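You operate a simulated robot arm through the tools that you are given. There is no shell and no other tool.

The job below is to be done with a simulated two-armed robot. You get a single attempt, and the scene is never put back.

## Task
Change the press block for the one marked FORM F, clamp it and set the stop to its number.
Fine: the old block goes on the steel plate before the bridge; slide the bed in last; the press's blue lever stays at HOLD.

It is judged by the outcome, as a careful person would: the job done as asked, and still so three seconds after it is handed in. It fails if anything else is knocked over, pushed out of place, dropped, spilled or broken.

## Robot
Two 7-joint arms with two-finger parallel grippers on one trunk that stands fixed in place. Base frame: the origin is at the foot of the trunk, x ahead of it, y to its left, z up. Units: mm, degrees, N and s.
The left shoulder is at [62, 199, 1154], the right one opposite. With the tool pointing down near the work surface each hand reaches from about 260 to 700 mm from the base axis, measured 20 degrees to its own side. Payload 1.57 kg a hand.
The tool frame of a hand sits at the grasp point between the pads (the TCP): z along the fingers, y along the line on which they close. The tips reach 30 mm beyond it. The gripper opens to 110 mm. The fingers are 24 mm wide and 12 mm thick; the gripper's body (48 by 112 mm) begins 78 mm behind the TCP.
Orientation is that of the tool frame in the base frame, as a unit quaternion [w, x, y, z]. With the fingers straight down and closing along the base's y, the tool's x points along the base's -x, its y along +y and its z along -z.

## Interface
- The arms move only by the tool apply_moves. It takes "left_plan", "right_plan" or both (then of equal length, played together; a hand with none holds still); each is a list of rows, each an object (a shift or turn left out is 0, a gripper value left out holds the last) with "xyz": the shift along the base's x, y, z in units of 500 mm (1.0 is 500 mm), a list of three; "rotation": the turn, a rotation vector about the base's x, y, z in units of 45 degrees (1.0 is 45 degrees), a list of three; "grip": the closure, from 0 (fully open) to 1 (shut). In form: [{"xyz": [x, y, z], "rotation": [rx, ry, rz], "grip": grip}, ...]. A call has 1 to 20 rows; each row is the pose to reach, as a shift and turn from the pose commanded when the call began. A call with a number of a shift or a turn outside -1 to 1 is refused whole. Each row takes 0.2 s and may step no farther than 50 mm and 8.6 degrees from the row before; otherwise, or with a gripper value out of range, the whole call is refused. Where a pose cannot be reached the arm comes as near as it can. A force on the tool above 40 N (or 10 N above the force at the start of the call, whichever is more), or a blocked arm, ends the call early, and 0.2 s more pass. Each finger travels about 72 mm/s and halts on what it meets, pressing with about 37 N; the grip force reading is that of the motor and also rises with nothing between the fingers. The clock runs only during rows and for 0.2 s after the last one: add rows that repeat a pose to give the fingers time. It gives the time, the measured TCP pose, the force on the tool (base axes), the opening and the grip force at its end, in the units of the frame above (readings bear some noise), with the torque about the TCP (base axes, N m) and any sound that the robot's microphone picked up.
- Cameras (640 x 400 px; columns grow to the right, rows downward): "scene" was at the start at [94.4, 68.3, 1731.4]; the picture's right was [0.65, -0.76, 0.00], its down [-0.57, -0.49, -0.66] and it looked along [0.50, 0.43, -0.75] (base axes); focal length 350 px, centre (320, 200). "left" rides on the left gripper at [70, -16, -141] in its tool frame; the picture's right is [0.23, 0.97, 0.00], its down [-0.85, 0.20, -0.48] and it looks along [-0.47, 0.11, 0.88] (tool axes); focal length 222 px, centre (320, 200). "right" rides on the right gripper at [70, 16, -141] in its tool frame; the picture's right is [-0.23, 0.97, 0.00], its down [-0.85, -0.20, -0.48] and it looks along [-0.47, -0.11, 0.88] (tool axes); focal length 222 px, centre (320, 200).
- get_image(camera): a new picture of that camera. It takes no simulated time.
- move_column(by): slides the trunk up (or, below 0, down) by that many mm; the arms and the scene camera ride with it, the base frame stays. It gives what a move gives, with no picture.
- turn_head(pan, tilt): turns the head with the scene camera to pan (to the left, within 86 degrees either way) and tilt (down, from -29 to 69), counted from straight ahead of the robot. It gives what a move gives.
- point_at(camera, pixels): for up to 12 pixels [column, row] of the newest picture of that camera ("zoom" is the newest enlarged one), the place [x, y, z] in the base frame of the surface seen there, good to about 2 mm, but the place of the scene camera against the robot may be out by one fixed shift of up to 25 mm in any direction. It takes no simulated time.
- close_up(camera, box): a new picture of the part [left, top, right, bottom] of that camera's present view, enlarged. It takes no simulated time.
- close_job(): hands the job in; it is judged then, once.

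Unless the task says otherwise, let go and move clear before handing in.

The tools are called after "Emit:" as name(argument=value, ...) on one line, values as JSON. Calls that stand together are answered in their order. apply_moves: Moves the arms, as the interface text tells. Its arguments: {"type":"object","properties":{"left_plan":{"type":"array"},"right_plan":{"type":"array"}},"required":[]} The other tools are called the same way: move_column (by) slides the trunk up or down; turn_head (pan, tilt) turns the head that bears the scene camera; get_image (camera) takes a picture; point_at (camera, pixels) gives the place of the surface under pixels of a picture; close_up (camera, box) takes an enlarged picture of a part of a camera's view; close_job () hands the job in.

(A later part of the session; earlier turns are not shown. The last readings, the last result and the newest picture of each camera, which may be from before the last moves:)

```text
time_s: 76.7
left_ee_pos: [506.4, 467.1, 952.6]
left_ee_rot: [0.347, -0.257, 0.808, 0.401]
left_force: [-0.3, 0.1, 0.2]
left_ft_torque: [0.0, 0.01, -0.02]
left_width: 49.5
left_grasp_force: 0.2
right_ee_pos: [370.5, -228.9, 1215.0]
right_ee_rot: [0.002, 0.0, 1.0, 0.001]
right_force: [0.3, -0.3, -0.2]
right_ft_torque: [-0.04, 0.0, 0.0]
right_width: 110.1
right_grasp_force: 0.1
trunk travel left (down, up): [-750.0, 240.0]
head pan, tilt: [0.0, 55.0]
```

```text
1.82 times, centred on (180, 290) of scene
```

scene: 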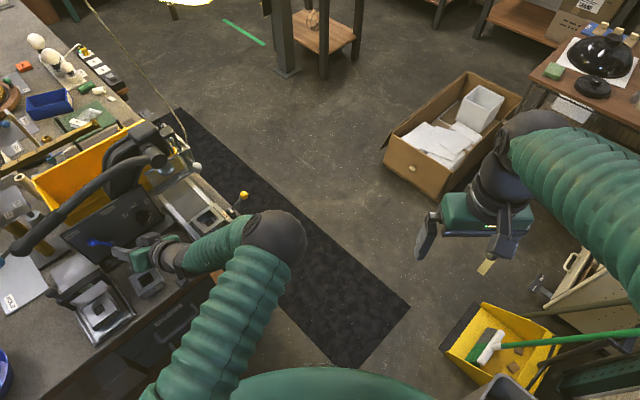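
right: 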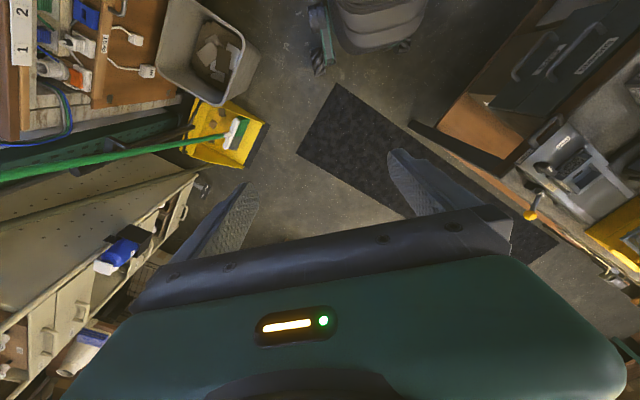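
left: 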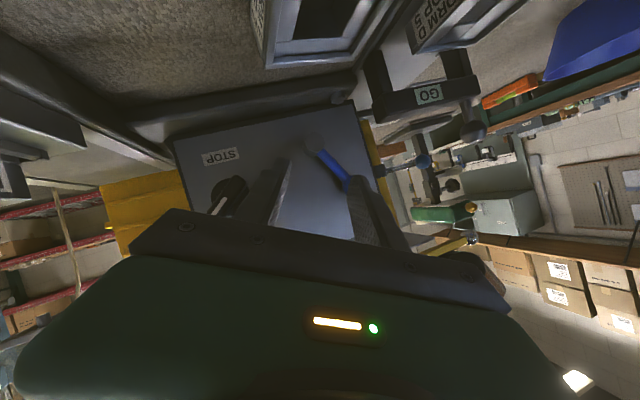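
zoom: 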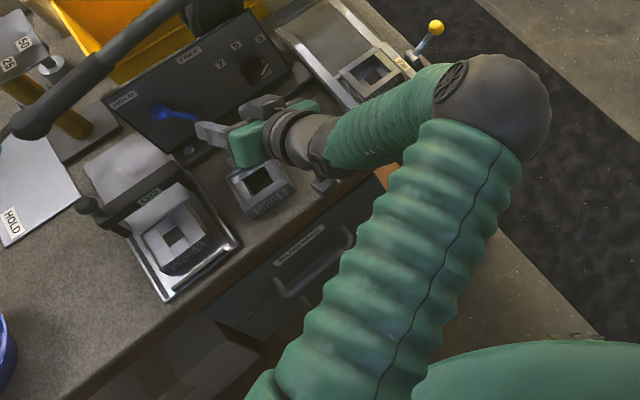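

The elbow has swung far right and the wrist is almost straight, near a joint limit. I will first try to raise the hand slowly to gain free space.

Emit:
apply_moves(left_plan=[{"xyz": [0, 0, 0.02], "grip": 0.55}, {"xyz": [0, 0, 0.04], "grip": 0.55}, {"xyz": [0, 0, 0.06], "grip": 0.55}, {"xyz": [0, 0, 0.08], "grip": 0.55}, {"xyz": [0, 0, 0.1], "grip": 0.55}])

Emit:
get_image(camera="scene")

```text
time_s: 77.8
left_ee_pos: [502.1, 472.6, 999.3]
left_ee_rot: [0.343, -0.258, 0.807, 0.405]
left_force: [-0.5, -0.3, 0.4]
left_ft_torque: [0.01, 0.01, 0.0]
left_width: 49.6
left_grasp_force: 0.0
right_ee_pos: [370.1, -227.8, 1215.0]
right_ee_rot: [0.001, 0.0, 1.0, 0.001]
right_force: [0.3, -0.7, -0.2]
right_ft_torque: [0.0, 0.01, -0.06]
right_width: 110.4
right_grasp_force: 0.1
trunk travel left (down, up): [-750.0, 240.0]
head pan, tilt: [0.0, 55.0]
```

```text
taken
```

scene: 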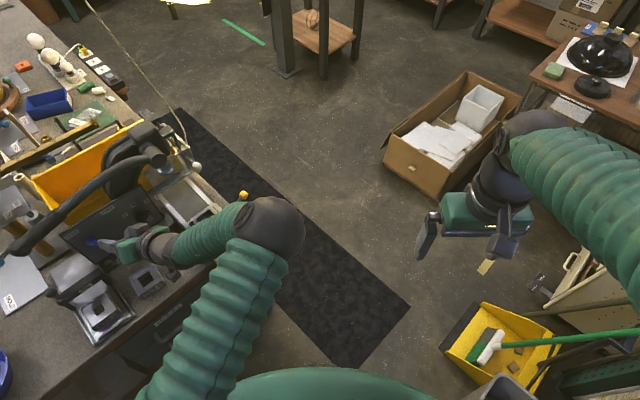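

It follows upward. I will continue up to z≈1110.

Emit:
apply_moves(left_plan=[{"xyz": [0, 0, 0.03], "grip": 0.55}, {"xyz": [0, 0, 0.06], "grip": 0.55}, {"xyz": [0, 0, 0.09], "grip": 0.55}, {"xyz": [0, 0, 0.12], "grip": 0.55}, {"xyz": [0, 0, 0.15], "grip": 0.55}, {"xyz": [0, 0, 0.18], "grip": 0.55}, {"xyz": [0, 0, 0.21], "grip": 0.55}])

Emit:
get_image(camera="scene")

```text
time_s: 79.6
left_ee_pos: [463.9, 525.0, 1106.7]
left_ee_rot: [0.32, -0.308, 0.789, 0.425]
left_force: [-0.8, -0.7, 0.3]
left_ft_torque: [-0.01, -0.03, 0.0]
left_width: 49.6
left_grasp_force: 0.0
right_ee_pos: [369.3, -227.5, 1217.6]
right_ee_rot: [0.003, 0.0, 1.0, 0.0]
right_force: [-0.3, 1.1, -0.4]
right_ft_torque: [-0.01, 0.02, 0.01]
right_width: 109.8
right_grasp_force: 0.1
trunk travel left (down, up): [-750.0, 240.0]
head pan, tilt: [0.0, 55.0]
stopped in row 7 (left hand): the arm was blocked; the commanded pose is now the measured one
```

```text
taken
```

scene: 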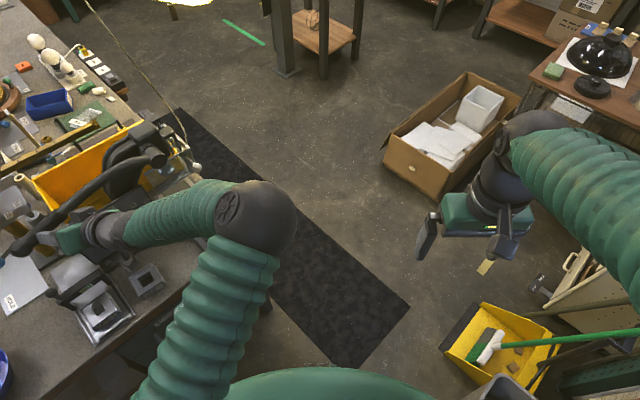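

The hand is at (464,525,1107), well clear, but the arm is still at a limit. I will turn the hand back down toward its natural posture in small steps while moving up and back.

Emit:
apply_moves(left_plan=[{"xyz": [-0.01, 0, 0.01], "rotation": [-0.086, 0.024, 0], "grip": 0.55}, {"xyz": [-0.02, 0, 0.02], "rotation": [-0.172, 0.048, 0], "grip": 0.55}, {"xyz": [-0.03, 0, 0.03], "rotation": [-0.258, 0.072, 0], "grip": 0.55}, {"xyz": [-0.04, 0, 0.04], "rotation": [-0.343, 0.096, 0], "grip": 0.55}, {"xyz": [-0.05, 0, 0.05], "rotation": [-0.429, 0.12, 0], "grip": 0.55}, {"xyz": [-0.06, 0, 0.06], "rotation": [-0.515, 0.144, 0], "grip": 0.55}, {"xyz": [-0.07, 0, 0.07], "rotation": [-0.601, 0.168, 0], "grip": 0.55}, {"xyz": [-0.08, 0, 0.08], "rotation": [-0.687, 0.192, 0], "grip": 0.55}])

Emit:
get_image(camera="scene")

```text
time_s: 81.4
left_ee_pos: [427.2, 524.6, 1144.6]
left_ee_rot: [0.168, -0.348, 0.896, 0.218]
left_force: [0.4, 0.3, 0.2]
left_ft_torque: [0.0, -0.02, 0.03]
left_width: 49.5
left_grasp_force: 0.0
right_ee_pos: [368.6, -226.6, 1216.0]
right_ee_rot: [0.003, -0.001, 1.0, 0.0]
right_force: [-0.3, 0.0, 1.0]
right_ft_torque: [-0.04, 0.0, -0.02]
right_width: 110.0
right_grasp_force: 0.1
trunk travel left (down, up): [-750.0, 240.0]
head pan, tilt: [0.0, 55.0]
```

```text
taken
```

scene: 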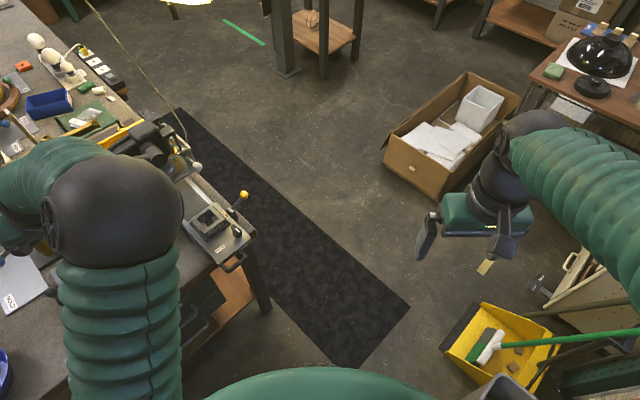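

The arm follows again and the elbow has come back to its usual side. I will finish turning the hand straight down.

Emit:
apply_moves(left_plan=[{"xyz": [-0.005, 0, 0.01], "rotation": [-0.086, 0.024, 0], "grip": 0.55}, {"xyz": [-0.01, 0, 0.02], "rotation": [-0.172, 0.048, 0], "grip": 0.55}, {"xyz": [-0.015, 0, 0.03], "rotation": [-0.258, 0.072, 0], "grip": 0.55}, {"xyz": [-0.02, 0, 0.04], "rotation": [-0.343, 0.096, 0], "grip": 0.55}, {"xyz": [-0.025, 0, 0.05], "rotation": [-0.429, 0.12, 0], "grip": 0.55}, {"xyz": [-0.03, 0, 0.06], "rotation": [-0.515, 0.144, 0], "grip": 0.55}, {"xyz": [-0.035, 0, 0.07], "rotation": [-0.601, 0.168, 0], "grip": 0.55}, {"xyz": [-0.04, 0, 0.08], "rotation": [-0.687, 0.192, 0], "grip": 0.55}])

Emit:
turn_head(pan=40.6, tilt=48.7)

Emit:
get_image(camera="scene")

Emit:
get_image(camera="left")

```text
time_s: 83.2
left_ee_pos: [405.7, 522.7, 1185.8]
left_ee_rot: [0.002, -0.364, 0.932, -0.003]
left_force: [0.6, -0.4, -0.2]
left_ft_torque: [0.01, -0.03, -0.01]
left_width: 49.7
left_grasp_force: 0.0
right_ee_pos: [369.0, -226.0, 1216.5]
right_ee_rot: [0.002, 0.0, 1.0, 0.0]
right_force: [-0.3, -0.3, 1.1]
right_ft_torque: [-0.01, 0.0, -0.01]
right_width: 109.7
right_grasp_force: 0.1
trunk travel left (down, up): [-750.0, 240.0]
head pan, tilt: [0.0, 55.0]
```

```text
time_s: 84.3
left_ee_pos: [405.0, 522.5, 1185.7]
left_ee_rot: [0.003, -0.363, 0.932, -0.003]
left_force: [-0.1, -0.2, 0.4]
left_ft_torque: [-0.03, 0.01, 0.01]
left_width: 49.4
left_grasp_force: 0.0
right_ee_pos: [369.4, -226.4, 1215.2]
right_ee_rot: [0.002, 0.0, 1.0, 0.0]
right_force: [0.6, 0.1, -0.5]
right_ft_torque: [0.0, 0.0, -0.01]
right_width: 110.2
right_grasp_force: 0.1
trunk travel left (down, up): [-750.0, 240.0]
head pan, tilt: [40.6, 48.7]
```

```text
taken
```

scene: 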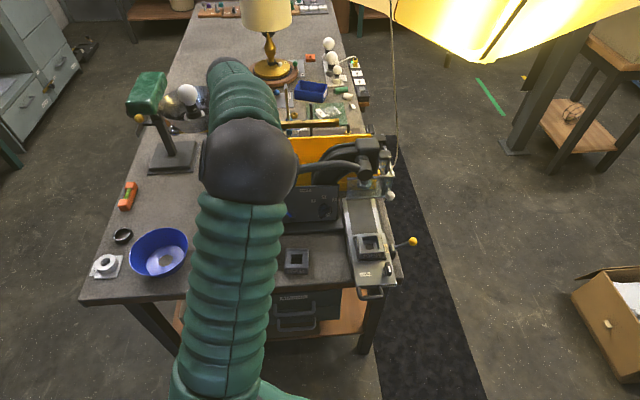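

```text
taken
```

left: 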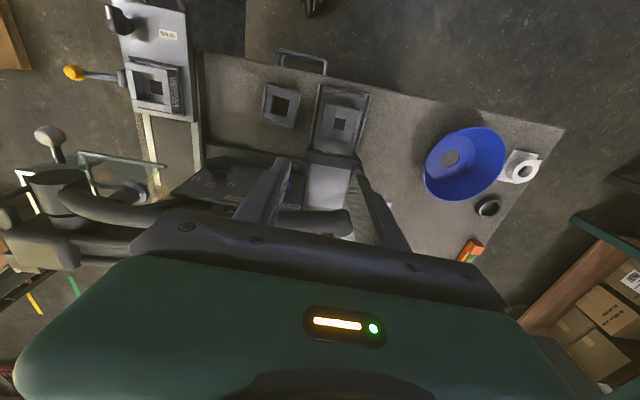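

The hand is down again at (405,522,1186). I will check the stop knob, the blocks and the clamp with close-ups.

Emit:
close_up(camera="scene", box=[290, 180, 345, 225])

Emit:
close_up(camera="left", box=[170, 130, 320, 220])

Emit:
close_up(camera="scene", box=[270, 200, 430, 310])

Emit:
close_up(camera="left", box=[60, 0, 380, 200])

```text
8.89 times, centred on (318, 202) of scene
```

zoom: 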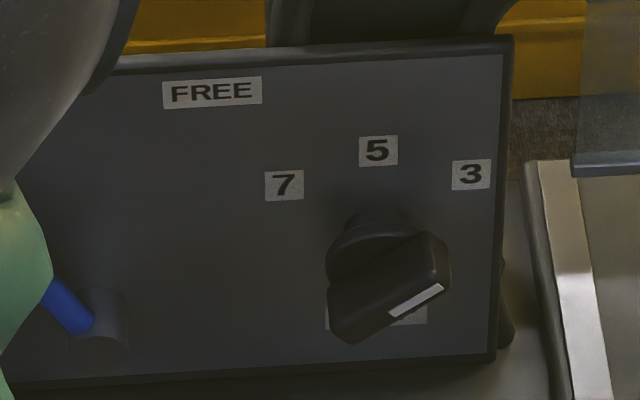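

```text
4.27 times, centred on (245, 175) of left
```

zoom: 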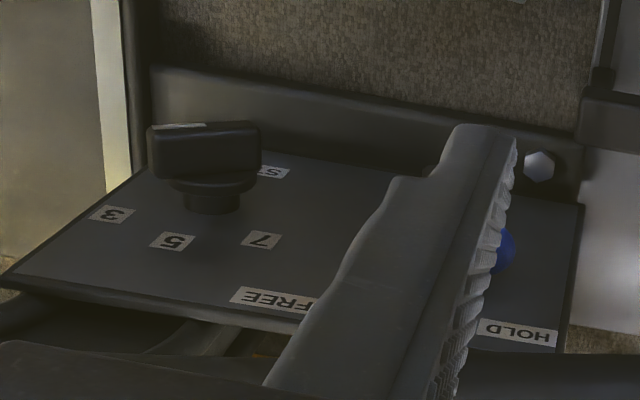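

```text
3.64 times, centred on (350, 255) of scene
```

zoom: 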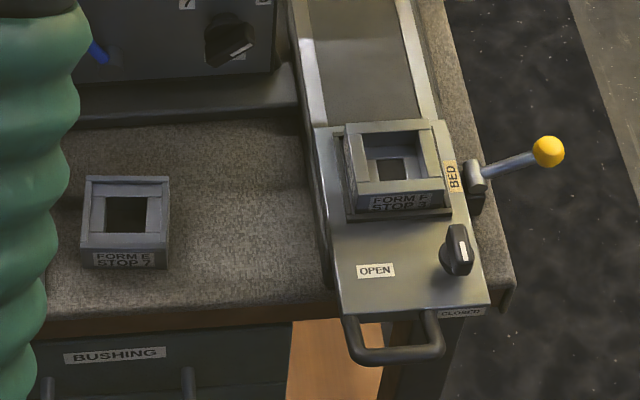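

```text
2.00 times, centred on (220, 100) of left
```

zoom: 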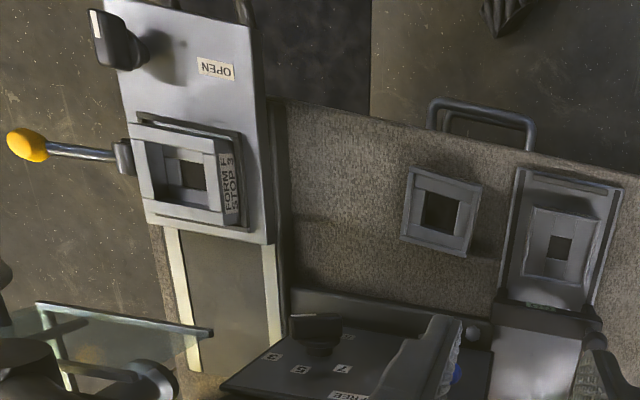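

The stop knob's mark points up-right toward the 3. I will measure its direction against the label angles.

Emit:
close_up(camera="scene", box=[290, 180, 345, 225])

Emit:
point_at(camera="zoom", pixels=[[394, 312], [438, 289], [416, 301], [345, 325], [435, 250], [470, 175], [284, 186], [378, 150], [365, 300], [400, 270], [340, 255], [380, 225]])

Emit:
close_up(camera="scene", box=[315, 195, 340, 222])

```text
8.89 times, centred on (318, 202) of scene
```

zoom: 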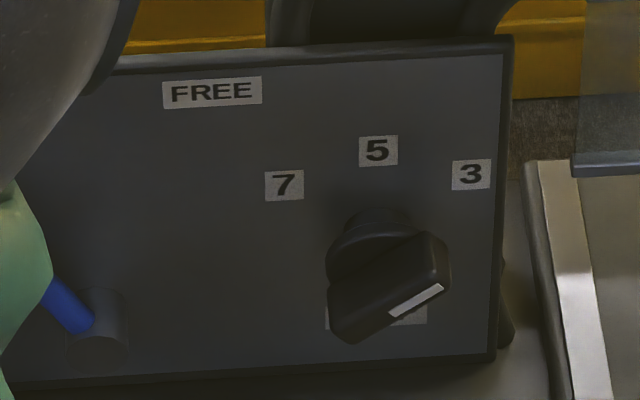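

```text
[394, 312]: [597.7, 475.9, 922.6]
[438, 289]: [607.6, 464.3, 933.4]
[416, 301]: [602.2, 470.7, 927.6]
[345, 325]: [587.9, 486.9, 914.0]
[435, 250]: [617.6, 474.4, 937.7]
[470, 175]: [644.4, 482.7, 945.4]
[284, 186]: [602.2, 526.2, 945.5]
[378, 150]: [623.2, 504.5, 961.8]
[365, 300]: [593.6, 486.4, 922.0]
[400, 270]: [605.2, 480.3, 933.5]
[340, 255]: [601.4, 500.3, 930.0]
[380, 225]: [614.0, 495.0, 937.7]
```

```text
14.81 times, centred on (328, 208) of scene
```

zoom: 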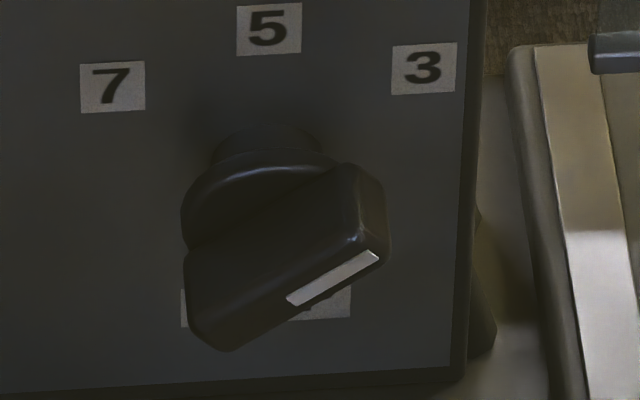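

The mark stands at about 51–54° and the label 3 at about 53°, so the stop is at 3; the blue lever is still at HOLD and F is clamped. Next I will bring the hand over the bed's handle, turned to -45°.

Emit:
apply_moves(left_plan=[{"xyz": [0.011, -0.038, -0.015], "rotation": [0, 0, -0.122], "grip": 0.5}, {"xyz": [0.022, -0.076, -0.03], "rotation": [0, 0, -0.243], "grip": 0.5}, {"xyz": [0.034, -0.114, -0.045], "rotation": [0, 0, -0.365], "grip": 0.5}, {"xyz": [0.045, -0.152, -0.06], "rotation": [0, 0, -0.487], "grip": 0.5}, {"xyz": [0.056, -0.19, -0.075], "rotation": [0, 0, -0.608], "grip": 0.5}, {"xyz": [0.068, -0.228, -0.09], "rotation": [0, 0, -0.73], "grip": 0.5}, {"xyz": [0.079, -0.266, -0.105], "rotation": [0, 0, -0.852], "grip": 0.5}, {"xyz": [0.09, -0.304, -0.12], "rotation": [0, 0, -0.973], "grip": 0.5}])

Emit:
apply_moves(left_plan=[{"xyz": [0.011, -0.038, -0.03], "rotation": [0, 0, -0.122], "grip": 0.5}, {"xyz": [0.022, -0.076, -0.06], "rotation": [0, 0, -0.243], "grip": 0.5}, {"xyz": [0.034, -0.114, -0.09], "rotation": [0, 0, -0.365], "grip": 0.5}, {"xyz": [0.045, -0.152, -0.12], "rotation": [0, 0, -0.487], "grip": 0.5}, {"xyz": [0.056, -0.19, -0.15], "rotation": [0, 0, -0.608], "grip": 0.5}, {"xyz": [0.068, -0.228, -0.18], "rotation": [0, 0, -0.73], "grip": 0.5}, {"xyz": [0.079, -0.266, -0.21], "rotation": [0, 0, -0.852], "grip": 0.5}, {"xyz": [0.0914, -0.304, -0.235], "rotation": [0, 0, -0.973], "grip": 0.5}, {"xyz": [0.0914, -0.304, -0.235], "rotation": [0, 0, -0.973], "grip": 0.5}])

Emit:
get_image(camera="left")

Emit:
get_image(camera="scene")

```text
time_s: 86.1
left_ee_pos: [454.0, 370.2, 1127.7]
left_ee_rot: [0.002, 0.01, 1.0, -0.002]
left_force: [-0.1, 0.6, -0.8]
left_ft_torque: [0.02, -0.03, 0.01]
left_width: 55.0
left_grasp_force: 0.1
right_ee_pos: [369.1, -227.2, 1215.6]
right_ee_rot: [0.002, -0.001, 1.0, 0.0]
right_force: [-0.4, 0.0, -0.6]
right_ft_torque: [-0.01, 0.01, -0.02]
right_width: 109.9
right_grasp_force: 0.1
trunk travel left (down, up): [-750.0, 240.0]
head pan, tilt: [40.6, 48.7]
```

```text
time_s: 88.1
left_ee_pos: [494.4, 217.8, 1008.7]
left_ee_rot: [0.0, 0.383, 0.924, -0.004]
left_force: [-0.7, 1.0, 0.2]
left_ft_torque: [0.01, -0.03, -0.02]
left_width: 55.1
left_grasp_force: 0.1
right_ee_pos: [368.6, -228.6, 1216.5]
right_ee_rot: [0.002, 0.0, 1.0, 0.0]
right_force: [0.0, -0.8, -0.7]
right_ft_torque: [0.0, 0.0, -0.01]
right_width: 109.9
right_grasp_force: 0.1
trunk travel left (down, up): [-750.0, 240.0]
head pan, tilt: [40.6, 48.7]
```

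```text
taken
```

left: 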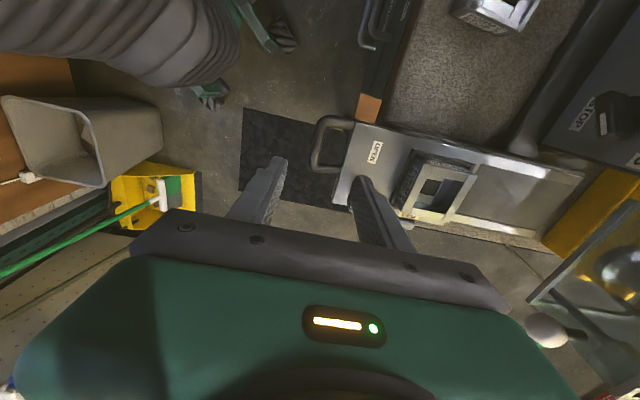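

```text
taken
```

scene: 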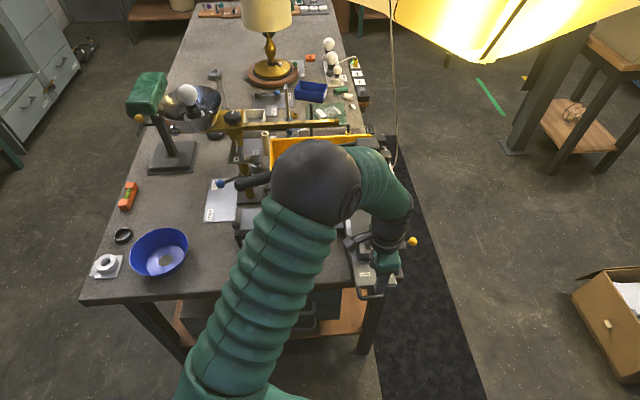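

The handle is in view at (330,145). I will zoom and measure its bar.

Emit:
close_up(camera="left", box=[290, 100, 400, 200])

Emit:
point_at(camera="zoom", pixels=[[235, 80], [200, 140], [180, 190], [165, 230], [185, 270], [250, 275], [300, 75], [260, 70], [360, 100], [310, 280], [215, 110], [172, 205]])

```text
4.00 times, centred on (345, 150) of left
```

zoom: 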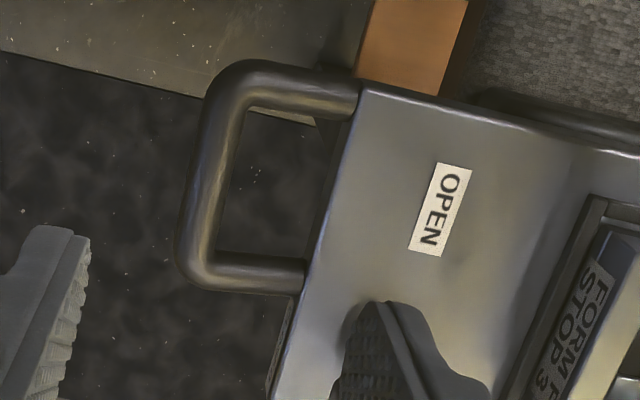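

```text
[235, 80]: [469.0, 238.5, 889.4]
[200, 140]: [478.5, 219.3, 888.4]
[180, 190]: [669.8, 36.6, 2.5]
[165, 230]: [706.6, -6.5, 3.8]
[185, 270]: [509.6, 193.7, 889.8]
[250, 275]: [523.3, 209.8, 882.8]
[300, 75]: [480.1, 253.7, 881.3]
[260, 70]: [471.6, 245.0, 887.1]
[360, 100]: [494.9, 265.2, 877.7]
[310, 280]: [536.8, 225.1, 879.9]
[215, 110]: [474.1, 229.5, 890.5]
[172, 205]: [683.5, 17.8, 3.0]
```

I will sample the bar's centre line and edges more carefully.

Emit:
point_at(camera="zoom", pixels=[[210, 170], [205, 200], [200, 230], [190, 200], [222, 200], [230, 170], [200, 170], [228, 180], [192, 190], [220, 120], [215, 215], [196, 250]])

```text
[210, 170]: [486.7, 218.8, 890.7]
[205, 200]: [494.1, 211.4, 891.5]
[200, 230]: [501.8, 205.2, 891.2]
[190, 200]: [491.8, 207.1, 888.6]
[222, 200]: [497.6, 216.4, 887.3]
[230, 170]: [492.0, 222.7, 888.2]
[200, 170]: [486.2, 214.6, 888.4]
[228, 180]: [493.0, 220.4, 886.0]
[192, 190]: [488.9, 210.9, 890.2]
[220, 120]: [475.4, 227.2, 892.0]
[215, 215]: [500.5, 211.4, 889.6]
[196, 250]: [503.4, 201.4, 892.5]
```

The bar's centre is at u≈499.5, r≈193.5, with its top at z≈891. I will set the fingers to about 36 mm, go over it at z≈940 and check.

Emit:
apply_moves(left_plan=[{"xyz": [-0.0044, -0.0014, -0.03], "grip": 0.67}, {"xyz": [-0.0088, -0.0028, -0.08], "grip": 0.67}, {"xyz": [-0.0088, -0.0028, -0.137], "grip": 0.67}, {"xyz": [-0.0088, -0.0028, -0.137], "grip": 0.67}])

Emit:
apply_moves(left_plan=[{"xyz": [0, 0, 0], "grip": 0.67}])

Emit:
get_image(camera="left")

Emit:
close_up(camera="left", box=[260, 110, 380, 220])

```text
time_s: 89.1
left_ee_pos: [492.6, 218.0, 940.7]
left_ee_rot: [0.001, 0.382, 0.924, -0.006]
left_force: [1.1, -0.1, -0.1]
left_ft_torque: [0.01, -0.01, -0.02]
left_width: 36.6
left_grasp_force: 0.0
right_ee_pos: [368.2, -228.7, 1215.4]
right_ee_rot: [0.003, 0.0, 1.0, 0.0]
right_force: [0.4, -0.1, 0.7]
right_ft_torque: [0.03, 0.01, -0.02]
right_width: 110.3
right_grasp_force: 0.0
trunk travel left (down, up): [-750.0, 240.0]
head pan, tilt: [40.6, 48.7]
```

```text
time_s: 89.5
left_ee_pos: [493.4, 217.4, 940.9]
left_ee_rot: [0.0, 0.382, 0.924, -0.003]
left_force: [-0.5, 1.0, -0.3]
left_ft_torque: [0.01, -0.01, -0.05]
left_width: 36.2
left_grasp_force: 0.0
right_ee_pos: [369.9, -227.4, 1215.0]
right_ee_rot: [0.002, -0.001, 1.0, 0.0]
right_force: [-0.6, -0.1, -0.2]
right_ft_torque: [0.02, 0.02, 0.01]
right_width: 110.0
right_grasp_force: 0.1
trunk travel left (down, up): [-750.0, 240.0]
head pan, tilt: [40.6, 48.7]
```

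```text
taken
```

left: 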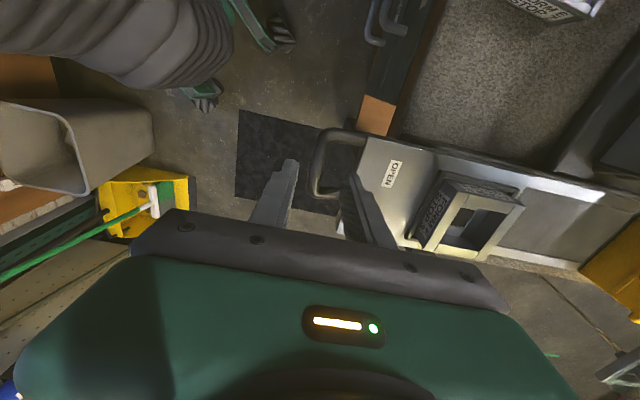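

```text
3.64 times, centred on (320, 165) of left
```

zoom: 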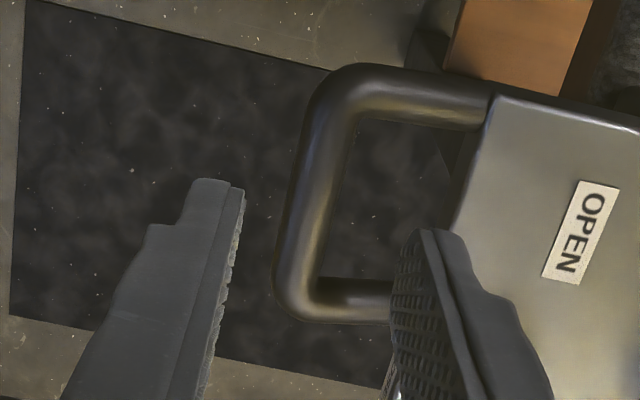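

The tool axis falls right on the bar's centre, and the inner finger fits between bar and bed edge. I will lower to TCP z≈900.

Emit:
apply_moves(left_plan=[{"xyz": [0, 0, -0.02], "grip": 0.67}, {"xyz": [0, 0, -0.04], "grip": 0.67}, {"xyz": [0, 0, -0.06], "grip": 0.67}, {"xyz": [0, 0, -0.081], "grip": 0.67}, {"xyz": [0, 0, -0.081], "grip": 0.67}])

Emit:
get_image(camera="left")

Emit:
close_up(camera="left", box=[260, 110, 380, 220])

```text
time_s: 90.7
left_ee_pos: [492.5, 217.2, 898.0]
left_ee_rot: [0.0, 0.382, 0.924, -0.004]
left_force: [0.2, -1.1, 0.5]
left_ft_torque: [-0.03, 0.0, 0.03]
left_width: 36.6
left_grasp_force: 0.1
right_ee_pos: [368.4, -228.9, 1216.0]
right_ee_rot: [0.002, 0.0, 1.0, -0.001]
right_force: [-0.2, 0.7, 0.5]
right_ft_torque: [-0.02, -0.02, 0.01]
right_width: 110.0
right_grasp_force: 0.0
trunk travel left (down, up): [-750.0, 240.0]
head pan, tilt: [40.6, 48.7]
```

```text
taken
```

left: 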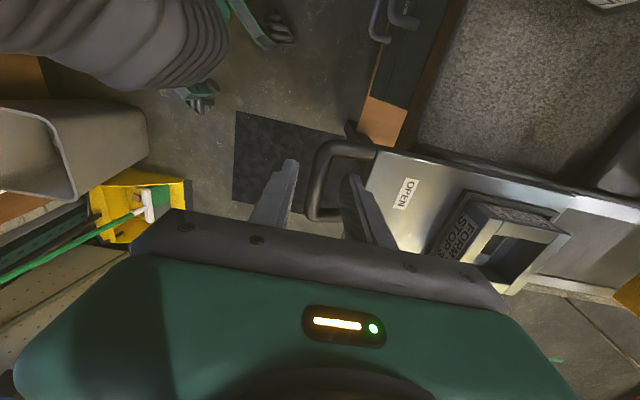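

```text
3.64 times, centred on (320, 165) of left
```

zoom: 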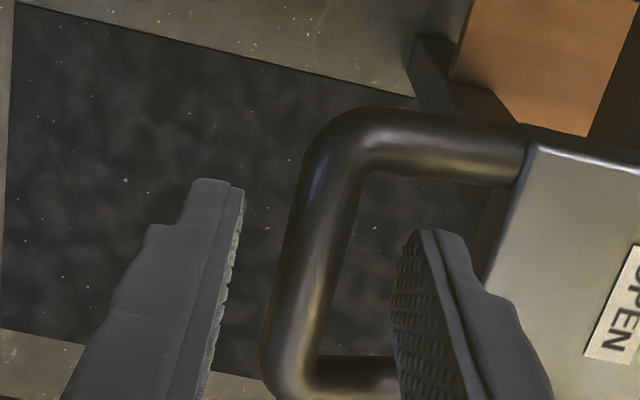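

The bar is between the fingers. I will close on it, then try a first gentle 10 mm push along the bed.

Emit:
apply_moves(left_plan=[{"xyz": [0, 0, 0], "grip": 0.8}, {"xyz": [0, 0, 0], "grip": 1}, {"xyz": [0, 0, 0], "grip": 1}])

Emit:
apply_moves(left_plan=[{"xyz": [0.0035, 0.0035, 0], "grip": 1}, {"xyz": [0.007, 0.007, 0], "grip": 1}, {"xyz": [0.0105, 0.0105, 0], "grip": 1}, {"xyz": [0.014, 0.014, 0], "grip": 1}])

Emit:
get_image(camera="left")

Emit:
close_up(camera="scene", box=[330, 190, 430, 310])

```text
time_s: 91.5
left_ee_pos: [492.4, 216.8, 899.0]
left_ee_rot: [0.001, 0.382, 0.924, -0.004]
left_force: [-4.2, -2.1, -1.9]
left_ft_torque: [-0.19, -0.05, -0.76]
left_width: 12.7
left_grasp_force: 30.0
right_ee_pos: [367.3, -229.3, 1216.0]
right_ee_rot: [0.003, 0.0, 1.0, 0.001]
right_force: [-0.2, 0.4, -0.2]
right_ft_torque: [0.05, 0.04, -0.01]
right_width: 110.1
right_grasp_force: 0.0
trunk travel left (down, up): [-750.0, 240.0]
head pan, tilt: [40.6, 48.7]
```

```text
time_s: 92.5
left_ee_pos: [500.7, 225.2, 897.9]
left_ee_rot: [0.0, 0.383, 0.924, -0.003]
left_force: [-2.9, 0.8, -4.7]
left_ft_torque: [0.58, 0.45, -0.71]
left_width: 13.2
left_grasp_force: 29.9
right_ee_pos: [369.1, -227.2, 1214.8]
right_ee_rot: [0.002, 0.001, 1.0, -0.001]
right_force: [-0.1, -0.5, 0.0]
right_ft_torque: [0.0, -0.02, 0.03]
right_width: 109.9
right_grasp_force: 0.1
trunk travel left (down, up): [-750.0, 240.0]
head pan, tilt: [40.6, 48.7]
```

```text
taken
```

left: 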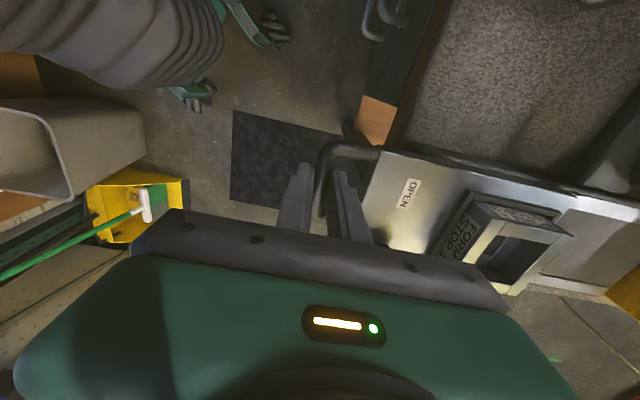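

```text
3.33 times, centred on (380, 250) of scene
```

zoom: 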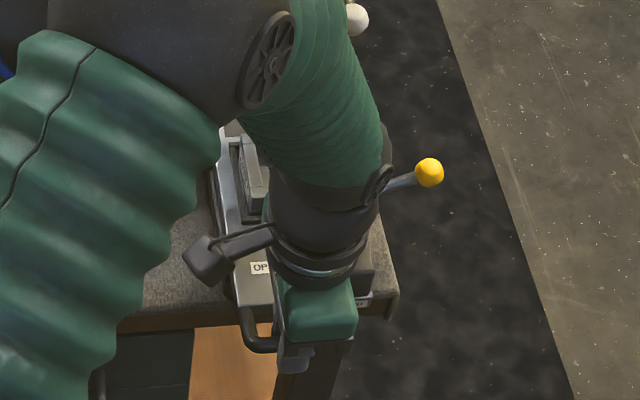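

The bed moved with the hand under only a few newtons, so it slides freely. I will push on another 40 mm in small steps.

Emit:
apply_moves(left_plan=[{"xyz": [0.007, 0.007, 0], "grip": 1}, {"xyz": [0.014, 0.014, 0], "grip": 1}, {"xyz": [0.021, 0.021, 0], "grip": 1}, {"xyz": [0.028, 0.028, 0], "grip": 1}, {"xyz": [0.035, 0.035, 0], "grip": 1}, {"xyz": [0.042, 0.042, 0], "grip": 1}, {"xyz": [0.05, 0.05, 0], "grip": 1}, {"xyz": [0.057, 0.057, 0], "grip": 1}])

Emit:
get_image(camera="left")

Emit:
close_up(camera="scene", box=[330, 190, 430, 310])

```text
time_s: 94.3
left_ee_pos: [529.9, 252.7, 897.9]
left_ee_rot: [0.0, 0.383, 0.924, -0.004]
left_force: [-2.1, -0.5, -8.1]
left_ft_torque: [0.13, 0.17, -0.75]
left_width: 13.2
left_grasp_force: 29.8
right_ee_pos: [370.0, -226.9, 1215.9]
right_ee_rot: [0.002, 0.0, 1.0, -0.001]
right_force: [0.4, -0.4, 0.7]
right_ft_torque: [-0.01, -0.04, -0.01]
right_width: 110.3
right_grasp_force: 0.0
trunk travel left (down, up): [-750.0, 240.0]
head pan, tilt: [40.6, 48.7]
```

```text
taken
```

left: 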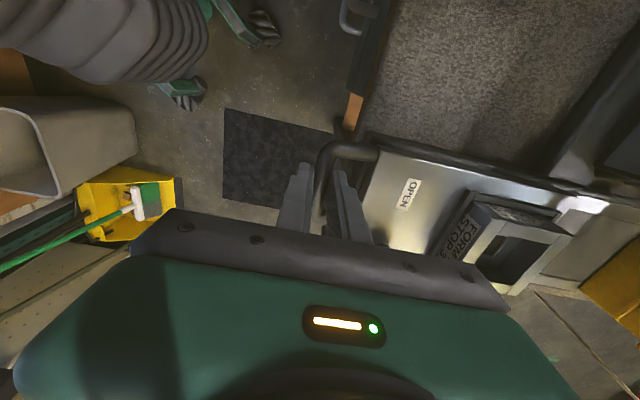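

```text
3.33 times, centred on (380, 250) of scene
```

zoom: 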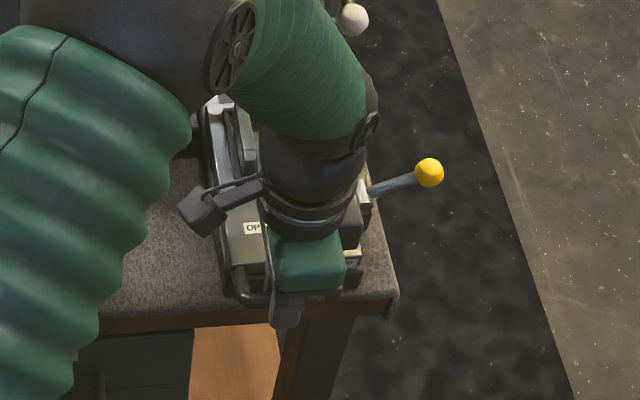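

The bed is following smoothly with low force. I will continue another 40 mm.

Emit:
apply_moves(left_plan=[{"xyz": [0.007, 0.007, 0], "grip": 1}, {"xyz": [0.014, 0.014, 0], "grip": 1}, {"xyz": [0.021, 0.021, 0], "grip": 1}, {"xyz": [0.028, 0.028, 0], "grip": 1}, {"xyz": [0.035, 0.035, 0], "grip": 1}, {"xyz": [0.042, 0.042, 0], "grip": 1}, {"xyz": [0.05, 0.05, 0], "grip": 1}, {"xyz": [0.057, 0.057, 0], "grip": 1}])

Emit:
get_image(camera="left")

Emit:
close_up(camera="scene", box=[330, 150, 430, 290])

```text
time_s: 96.1
left_ee_pos: [557.7, 281.4, 898.3]
left_ee_rot: [0.0, 0.382, 0.924, -0.005]
left_force: [-1.2, -0.4, -7.2]
left_ft_torque: [-0.02, 0.05, -0.71]
left_width: 12.7
left_grasp_force: 29.7
right_ee_pos: [369.4, -227.1, 1215.1]
right_ee_rot: [0.002, 0.0, 1.0, 0.0]
right_force: [-0.4, -0.3, 0.4]
right_ft_torque: [-0.02, -0.01, 0.01]
right_width: 109.9
right_grasp_force: 0.0
trunk travel left (down, up): [-750.0, 240.0]
head pan, tilt: [40.6, 48.7]
```

```text
taken
```

left: 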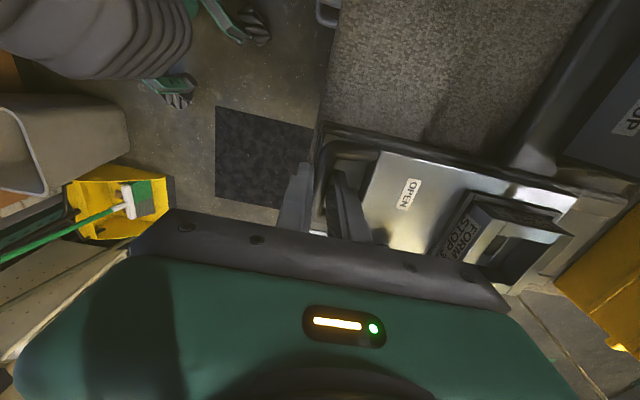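

```text
2.86 times, centred on (380, 220) of scene
```

zoom: 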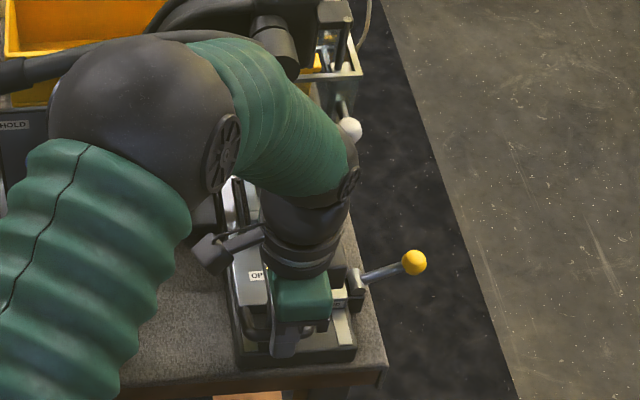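

Still smooth. The forearm appears near the guard's white ball at (350,130) in the zoom, so I will check its distance before pushing further.

Emit:
point_at(camera="zoom", pixels=[[340, 160], [350, 185], [325, 140], [352, 130], [335, 200], [345, 215], [355, 175], [300, 90], [345, 150], [310, 190]])

Emit:
close_up(camera="scene", box=[350, 160, 410, 230])

```text
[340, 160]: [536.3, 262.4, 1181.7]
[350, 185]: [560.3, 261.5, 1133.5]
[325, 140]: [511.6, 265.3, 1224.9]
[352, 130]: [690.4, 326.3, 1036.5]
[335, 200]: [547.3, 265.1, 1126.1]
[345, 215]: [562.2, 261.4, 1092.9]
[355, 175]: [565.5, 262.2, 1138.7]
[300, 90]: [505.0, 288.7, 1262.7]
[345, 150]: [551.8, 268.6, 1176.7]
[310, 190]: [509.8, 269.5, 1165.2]
```

```text
5.71 times, centred on (380, 195) of scene
```

zoom: 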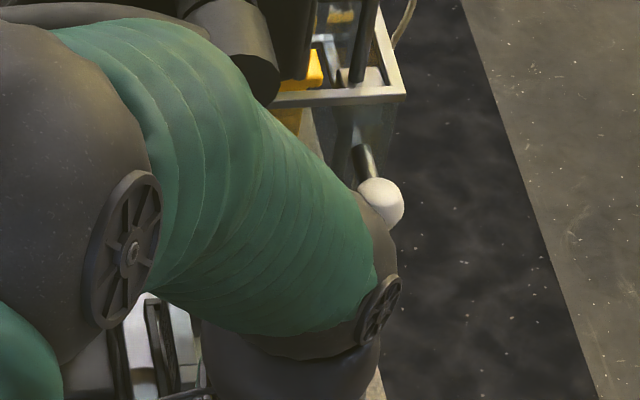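

The ball seems to overlap the wrist's edge in this view; I will measure those pixels.

Emit:
point_at(camera="zoom", pixels=[[380, 205], [385, 240], [362, 205], [392, 255], [375, 185], [350, 180], [370, 235], [380, 290], [345, 160], [330, 170]])

Emit:
close_up(camera="scene", box=[375, 180, 399, 210])

```text
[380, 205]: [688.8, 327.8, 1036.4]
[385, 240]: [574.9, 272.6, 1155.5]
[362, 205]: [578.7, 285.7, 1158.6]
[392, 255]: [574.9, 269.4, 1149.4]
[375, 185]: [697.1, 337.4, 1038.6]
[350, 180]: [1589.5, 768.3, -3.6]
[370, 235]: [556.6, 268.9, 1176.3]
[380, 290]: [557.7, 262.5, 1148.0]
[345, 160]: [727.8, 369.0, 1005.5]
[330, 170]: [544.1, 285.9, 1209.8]
```

```text
13.33 times, centred on (387, 195) of scene
```

zoom: 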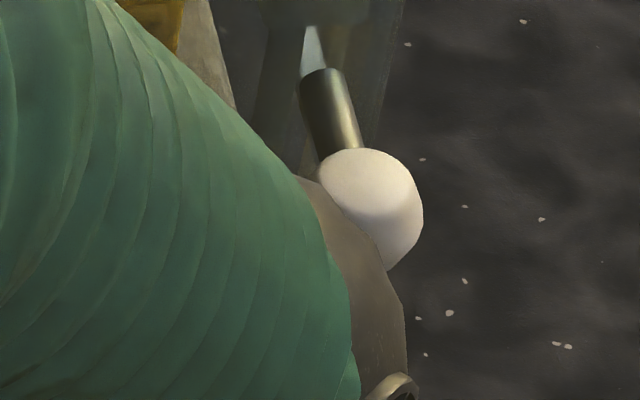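

The wrist is 70 mm or more from the ball and above it. I will push on another 40 mm.

Emit:
apply_moves(left_plan=[{"xyz": [0.007, 0.007, 0], "grip": 1}, {"xyz": [0.014, 0.014, 0], "grip": 1}, {"xyz": [0.021, 0.021, 0], "grip": 1}, {"xyz": [0.028, 0.028, 0], "grip": 1}, {"xyz": [0.035, 0.035, 0], "grip": 1}, {"xyz": [0.042, 0.042, 0], "grip": 1}, {"xyz": [0.05, 0.05, 0], "grip": 1}, {"xyz": [0.057, 0.057, 0], "grip": 1}])

Emit:
get_image(camera="left")

Emit:
close_up(camera="scene", box=[330, 150, 430, 290])

```text
time_s: 97.9
left_ee_pos: [585.7, 310.2, 898.3]
left_ee_rot: [0.0, 0.382, 0.924, -0.005]
left_force: [-1.5, -0.7, -7.4]
left_ft_torque: [0.13, 0.1, -0.72]
left_width: 13.1
left_grasp_force: 30.3
right_ee_pos: [370.3, -226.8, 1215.9]
right_ee_rot: [0.002, -0.001, 1.0, 0.0]
right_force: [0.6, -0.2, 0.4]
right_ft_torque: [0.0, 0.01, 0.01]
right_width: 110.3
right_grasp_force: 0.1
trunk travel left (down, up): [-750.0, 240.0]
head pan, tilt: [40.6, 48.7]
```

```text
taken
```

left: 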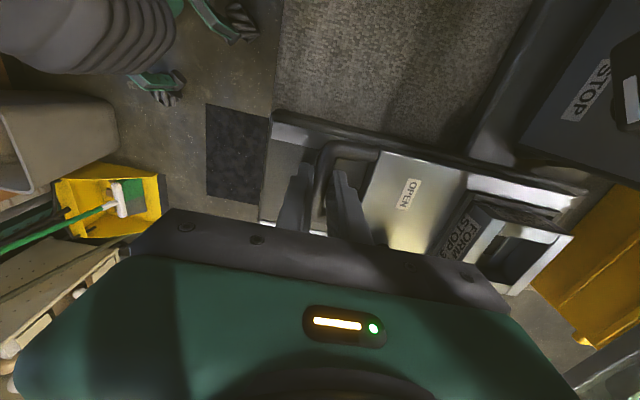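

```text
2.86 times, centred on (380, 220) of scene
```

zoom: 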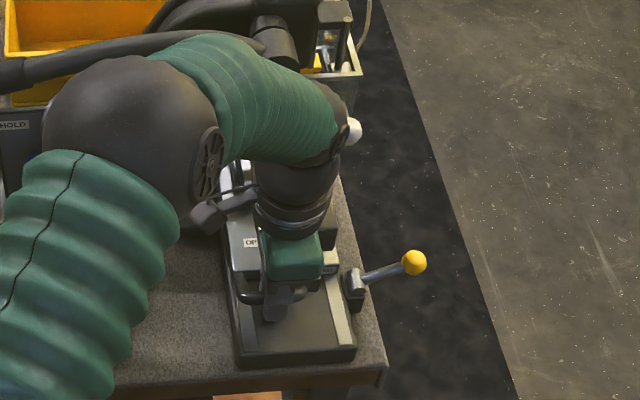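

About 133 mm travelled so far, still light. I will push on gently in 4 mm steps toward the end stop.

Emit:
apply_moves(left_plan=[{"xyz": [0.0057, 0.0057, 0], "grip": 1}, {"xyz": [0.0113, 0.0113, 0], "grip": 1}, {"xyz": [0.017, 0.017, 0], "grip": 1}, {"xyz": [0.0226, 0.0226, 0], "grip": 1}, {"xyz": [0.0283, 0.0283, 0], "grip": 1}])

Emit:
get_image(camera="left")

Emit:
close_up(camera="scene", box=[330, 150, 430, 290])

```text
time_s: 99.1
left_ee_pos: [599.9, 324.5, 897.7]
left_ee_rot: [0.001, 0.382, 0.924, -0.005]
left_force: [2.2, 0.8, -6.7]
left_ft_torque: [0.34, 0.24, -0.73]
left_width: 13.3
left_grasp_force: 29.8
right_ee_pos: [370.5, -225.9, 1215.7]
right_ee_rot: [0.002, 0.0, 1.0, 0.0]
right_force: [0.0, -0.6, -0.1]
right_ft_torque: [-0.03, 0.0, -0.05]
right_width: 110.0
right_grasp_force: 0.0
trunk travel left (down, up): [-750.0, 240.0]
head pan, tilt: [40.6, 48.7]
```

```text
taken
```

left: 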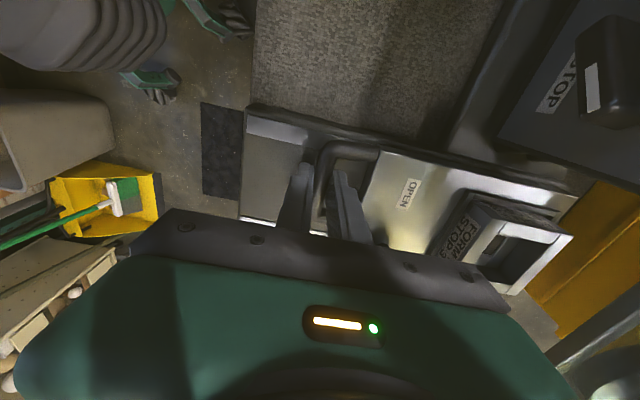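

```text
2.86 times, centred on (380, 220) of scene
```

zoom: 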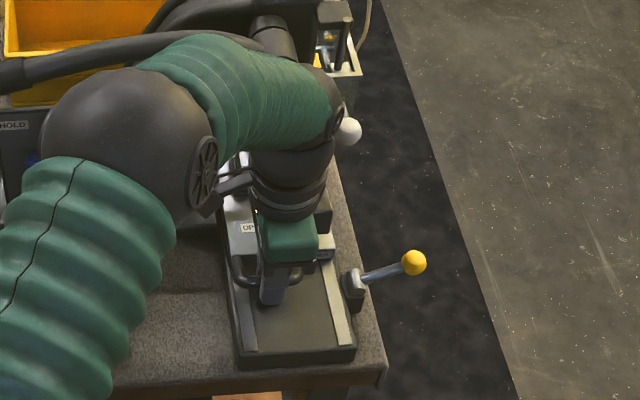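

No end stop yet and the force remains low. I will push another 20 mm.

Emit:
apply_moves(left_plan=[{"xyz": [0.0057, 0.0057, 0], "grip": 1}, {"xyz": [0.0113, 0.0113, 0], "grip": 1}, {"xyz": [0.017, 0.017, 0], "grip": 1}, {"xyz": [0.0226, 0.0226, 0], "grip": 1}, {"xyz": [0.0283, 0.0283, 0], "grip": 1}])

Emit:
get_image(camera="left")

Emit:
close_up(camera="scene", box=[330, 150, 430, 290])

```text
time_s: 100.3
left_ee_pos: [604.9, 328.3, 898.4]
left_ee_rot: [-0.007, 0.385, 0.923, -0.012]
left_force: [-16.2, -12.0, 19.2]
left_ft_torque: [0.29, 0.66, -0.73]
left_width: 13.1
left_grasp_force: 30.1
right_ee_pos: [366.1, -230.8, 1215.8]
right_ee_rot: [0.004, -0.001, 1.0, 0.001]
right_force: [0.2, -0.2, 0.0]
right_ft_torque: [-0.03, 0.02, 0.0]
right_width: 110.2
right_grasp_force: 0.1
trunk travel left (down, up): [-750.0, 240.0]
head pan, tilt: [40.6, 48.7]
stopped in row 5 (left hand): the force on the tool passed its limit at 42 N (the readings are from after the stop); the commanded pose is now the measured one
```

```text
taken
```

left: 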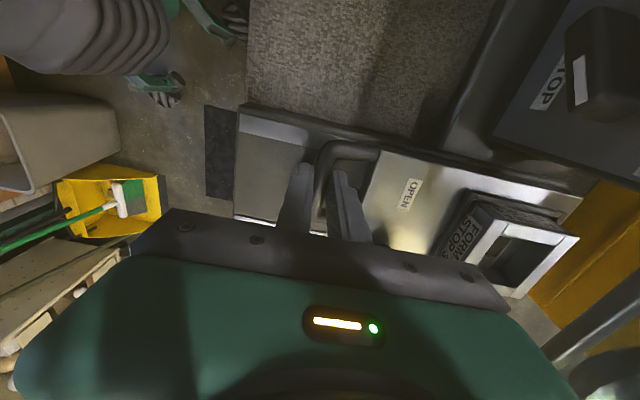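

```text
2.86 times, centred on (380, 220) of scene
```

zoom: 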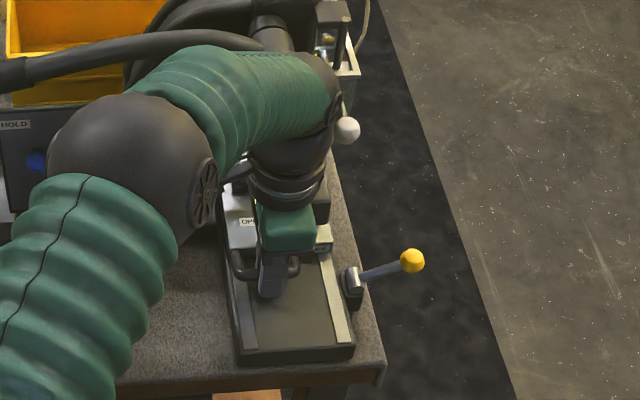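

The bed stopped after about 158 mm of travel with force rising to 42 N, which should be its inner end stop. I will let go of the handle and rise straight up to look.

Emit:
apply_moves(left_plan=[{"xyz": [0, 0, 0], "grip": 0.8}, {"xyz": [0, 0, 0], "grip": 0.67}, {"xyz": [0, 0, 0], "grip": 0.67}])

Emit:
close_up(camera="left", box=[260, 110, 380, 220])

```text
time_s: 101.1
left_ee_pos: [608.8, 333.3, 895.1]
left_ee_rot: [-0.006, 0.383, 0.923, -0.01]
left_force: [-0.2, -0.4, -0.1]
left_ft_torque: [0.0, 0.0, 0.01]
left_width: 36.1
left_grasp_force: 0.1
right_ee_pos: [369.5, -227.9, 1215.9]
right_ee_rot: [0.001, 0.0, 1.0, 0.001]
right_force: [0.8, -0.1, 0.0]
right_ft_torque: [0.04, -0.01, -0.01]
right_width: 110.2
right_grasp_force: 0.1
trunk travel left (down, up): [-750.0, 240.0]
head pan, tilt: [40.6, 48.7]
```

```text
3.64 times, centred on (320, 165) of left
```

zoom: 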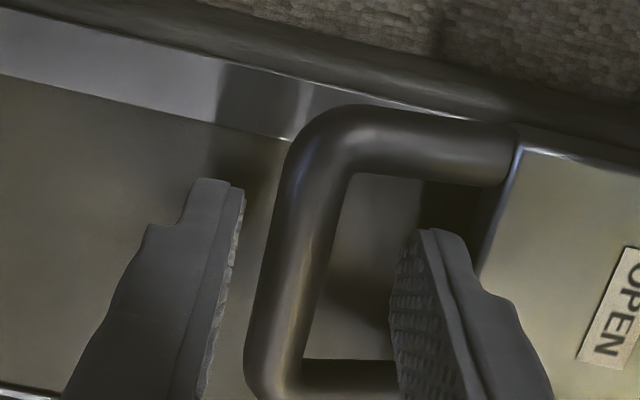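

The fingers are free. I will shift back 5 mm to centre over the bar, then rise straight up.

Emit:
apply_moves(left_plan=[{"xyz": [-0.007, -0.007, 0], "grip": 0.67}, {"xyz": [-0.007, -0.007, 0.04], "grip": 0.67}, {"xyz": [-0.007, -0.007, 0.1], "grip": 0.67}, {"xyz": [-0.007, -0.007, 0.18], "grip": 0.67}, {"xyz": [-0.007, -0.007, 0.25], "grip": 0.67}])

Emit:
get_image(camera="left")

```text
time_s: 102.3
left_ee_pos: [604.4, 328.4, 1019.2]
left_ee_rot: [-0.005, 0.383, 0.924, -0.011]
left_force: [0.5, -0.1, -0.7]
left_ft_torque: [0.02, -0.02, 0.02]
left_width: 36.5
left_grasp_force: 0.1
right_ee_pos: [367.6, -227.0, 1215.6]
right_ee_rot: [0.003, 0.0, 1.0, -0.001]
right_force: [0.9, 0.8, -0.1]
right_ft_torque: [-0.01, -0.02, 0.01]
right_width: 110.1
right_grasp_force: 0.0
trunk travel left (down, up): [-750.0, 240.0]
head pan, tilt: [40.6, 48.7]
```

```text
taken
```

left: 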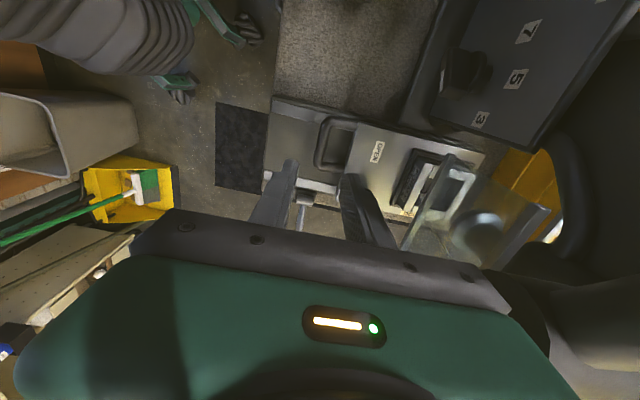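

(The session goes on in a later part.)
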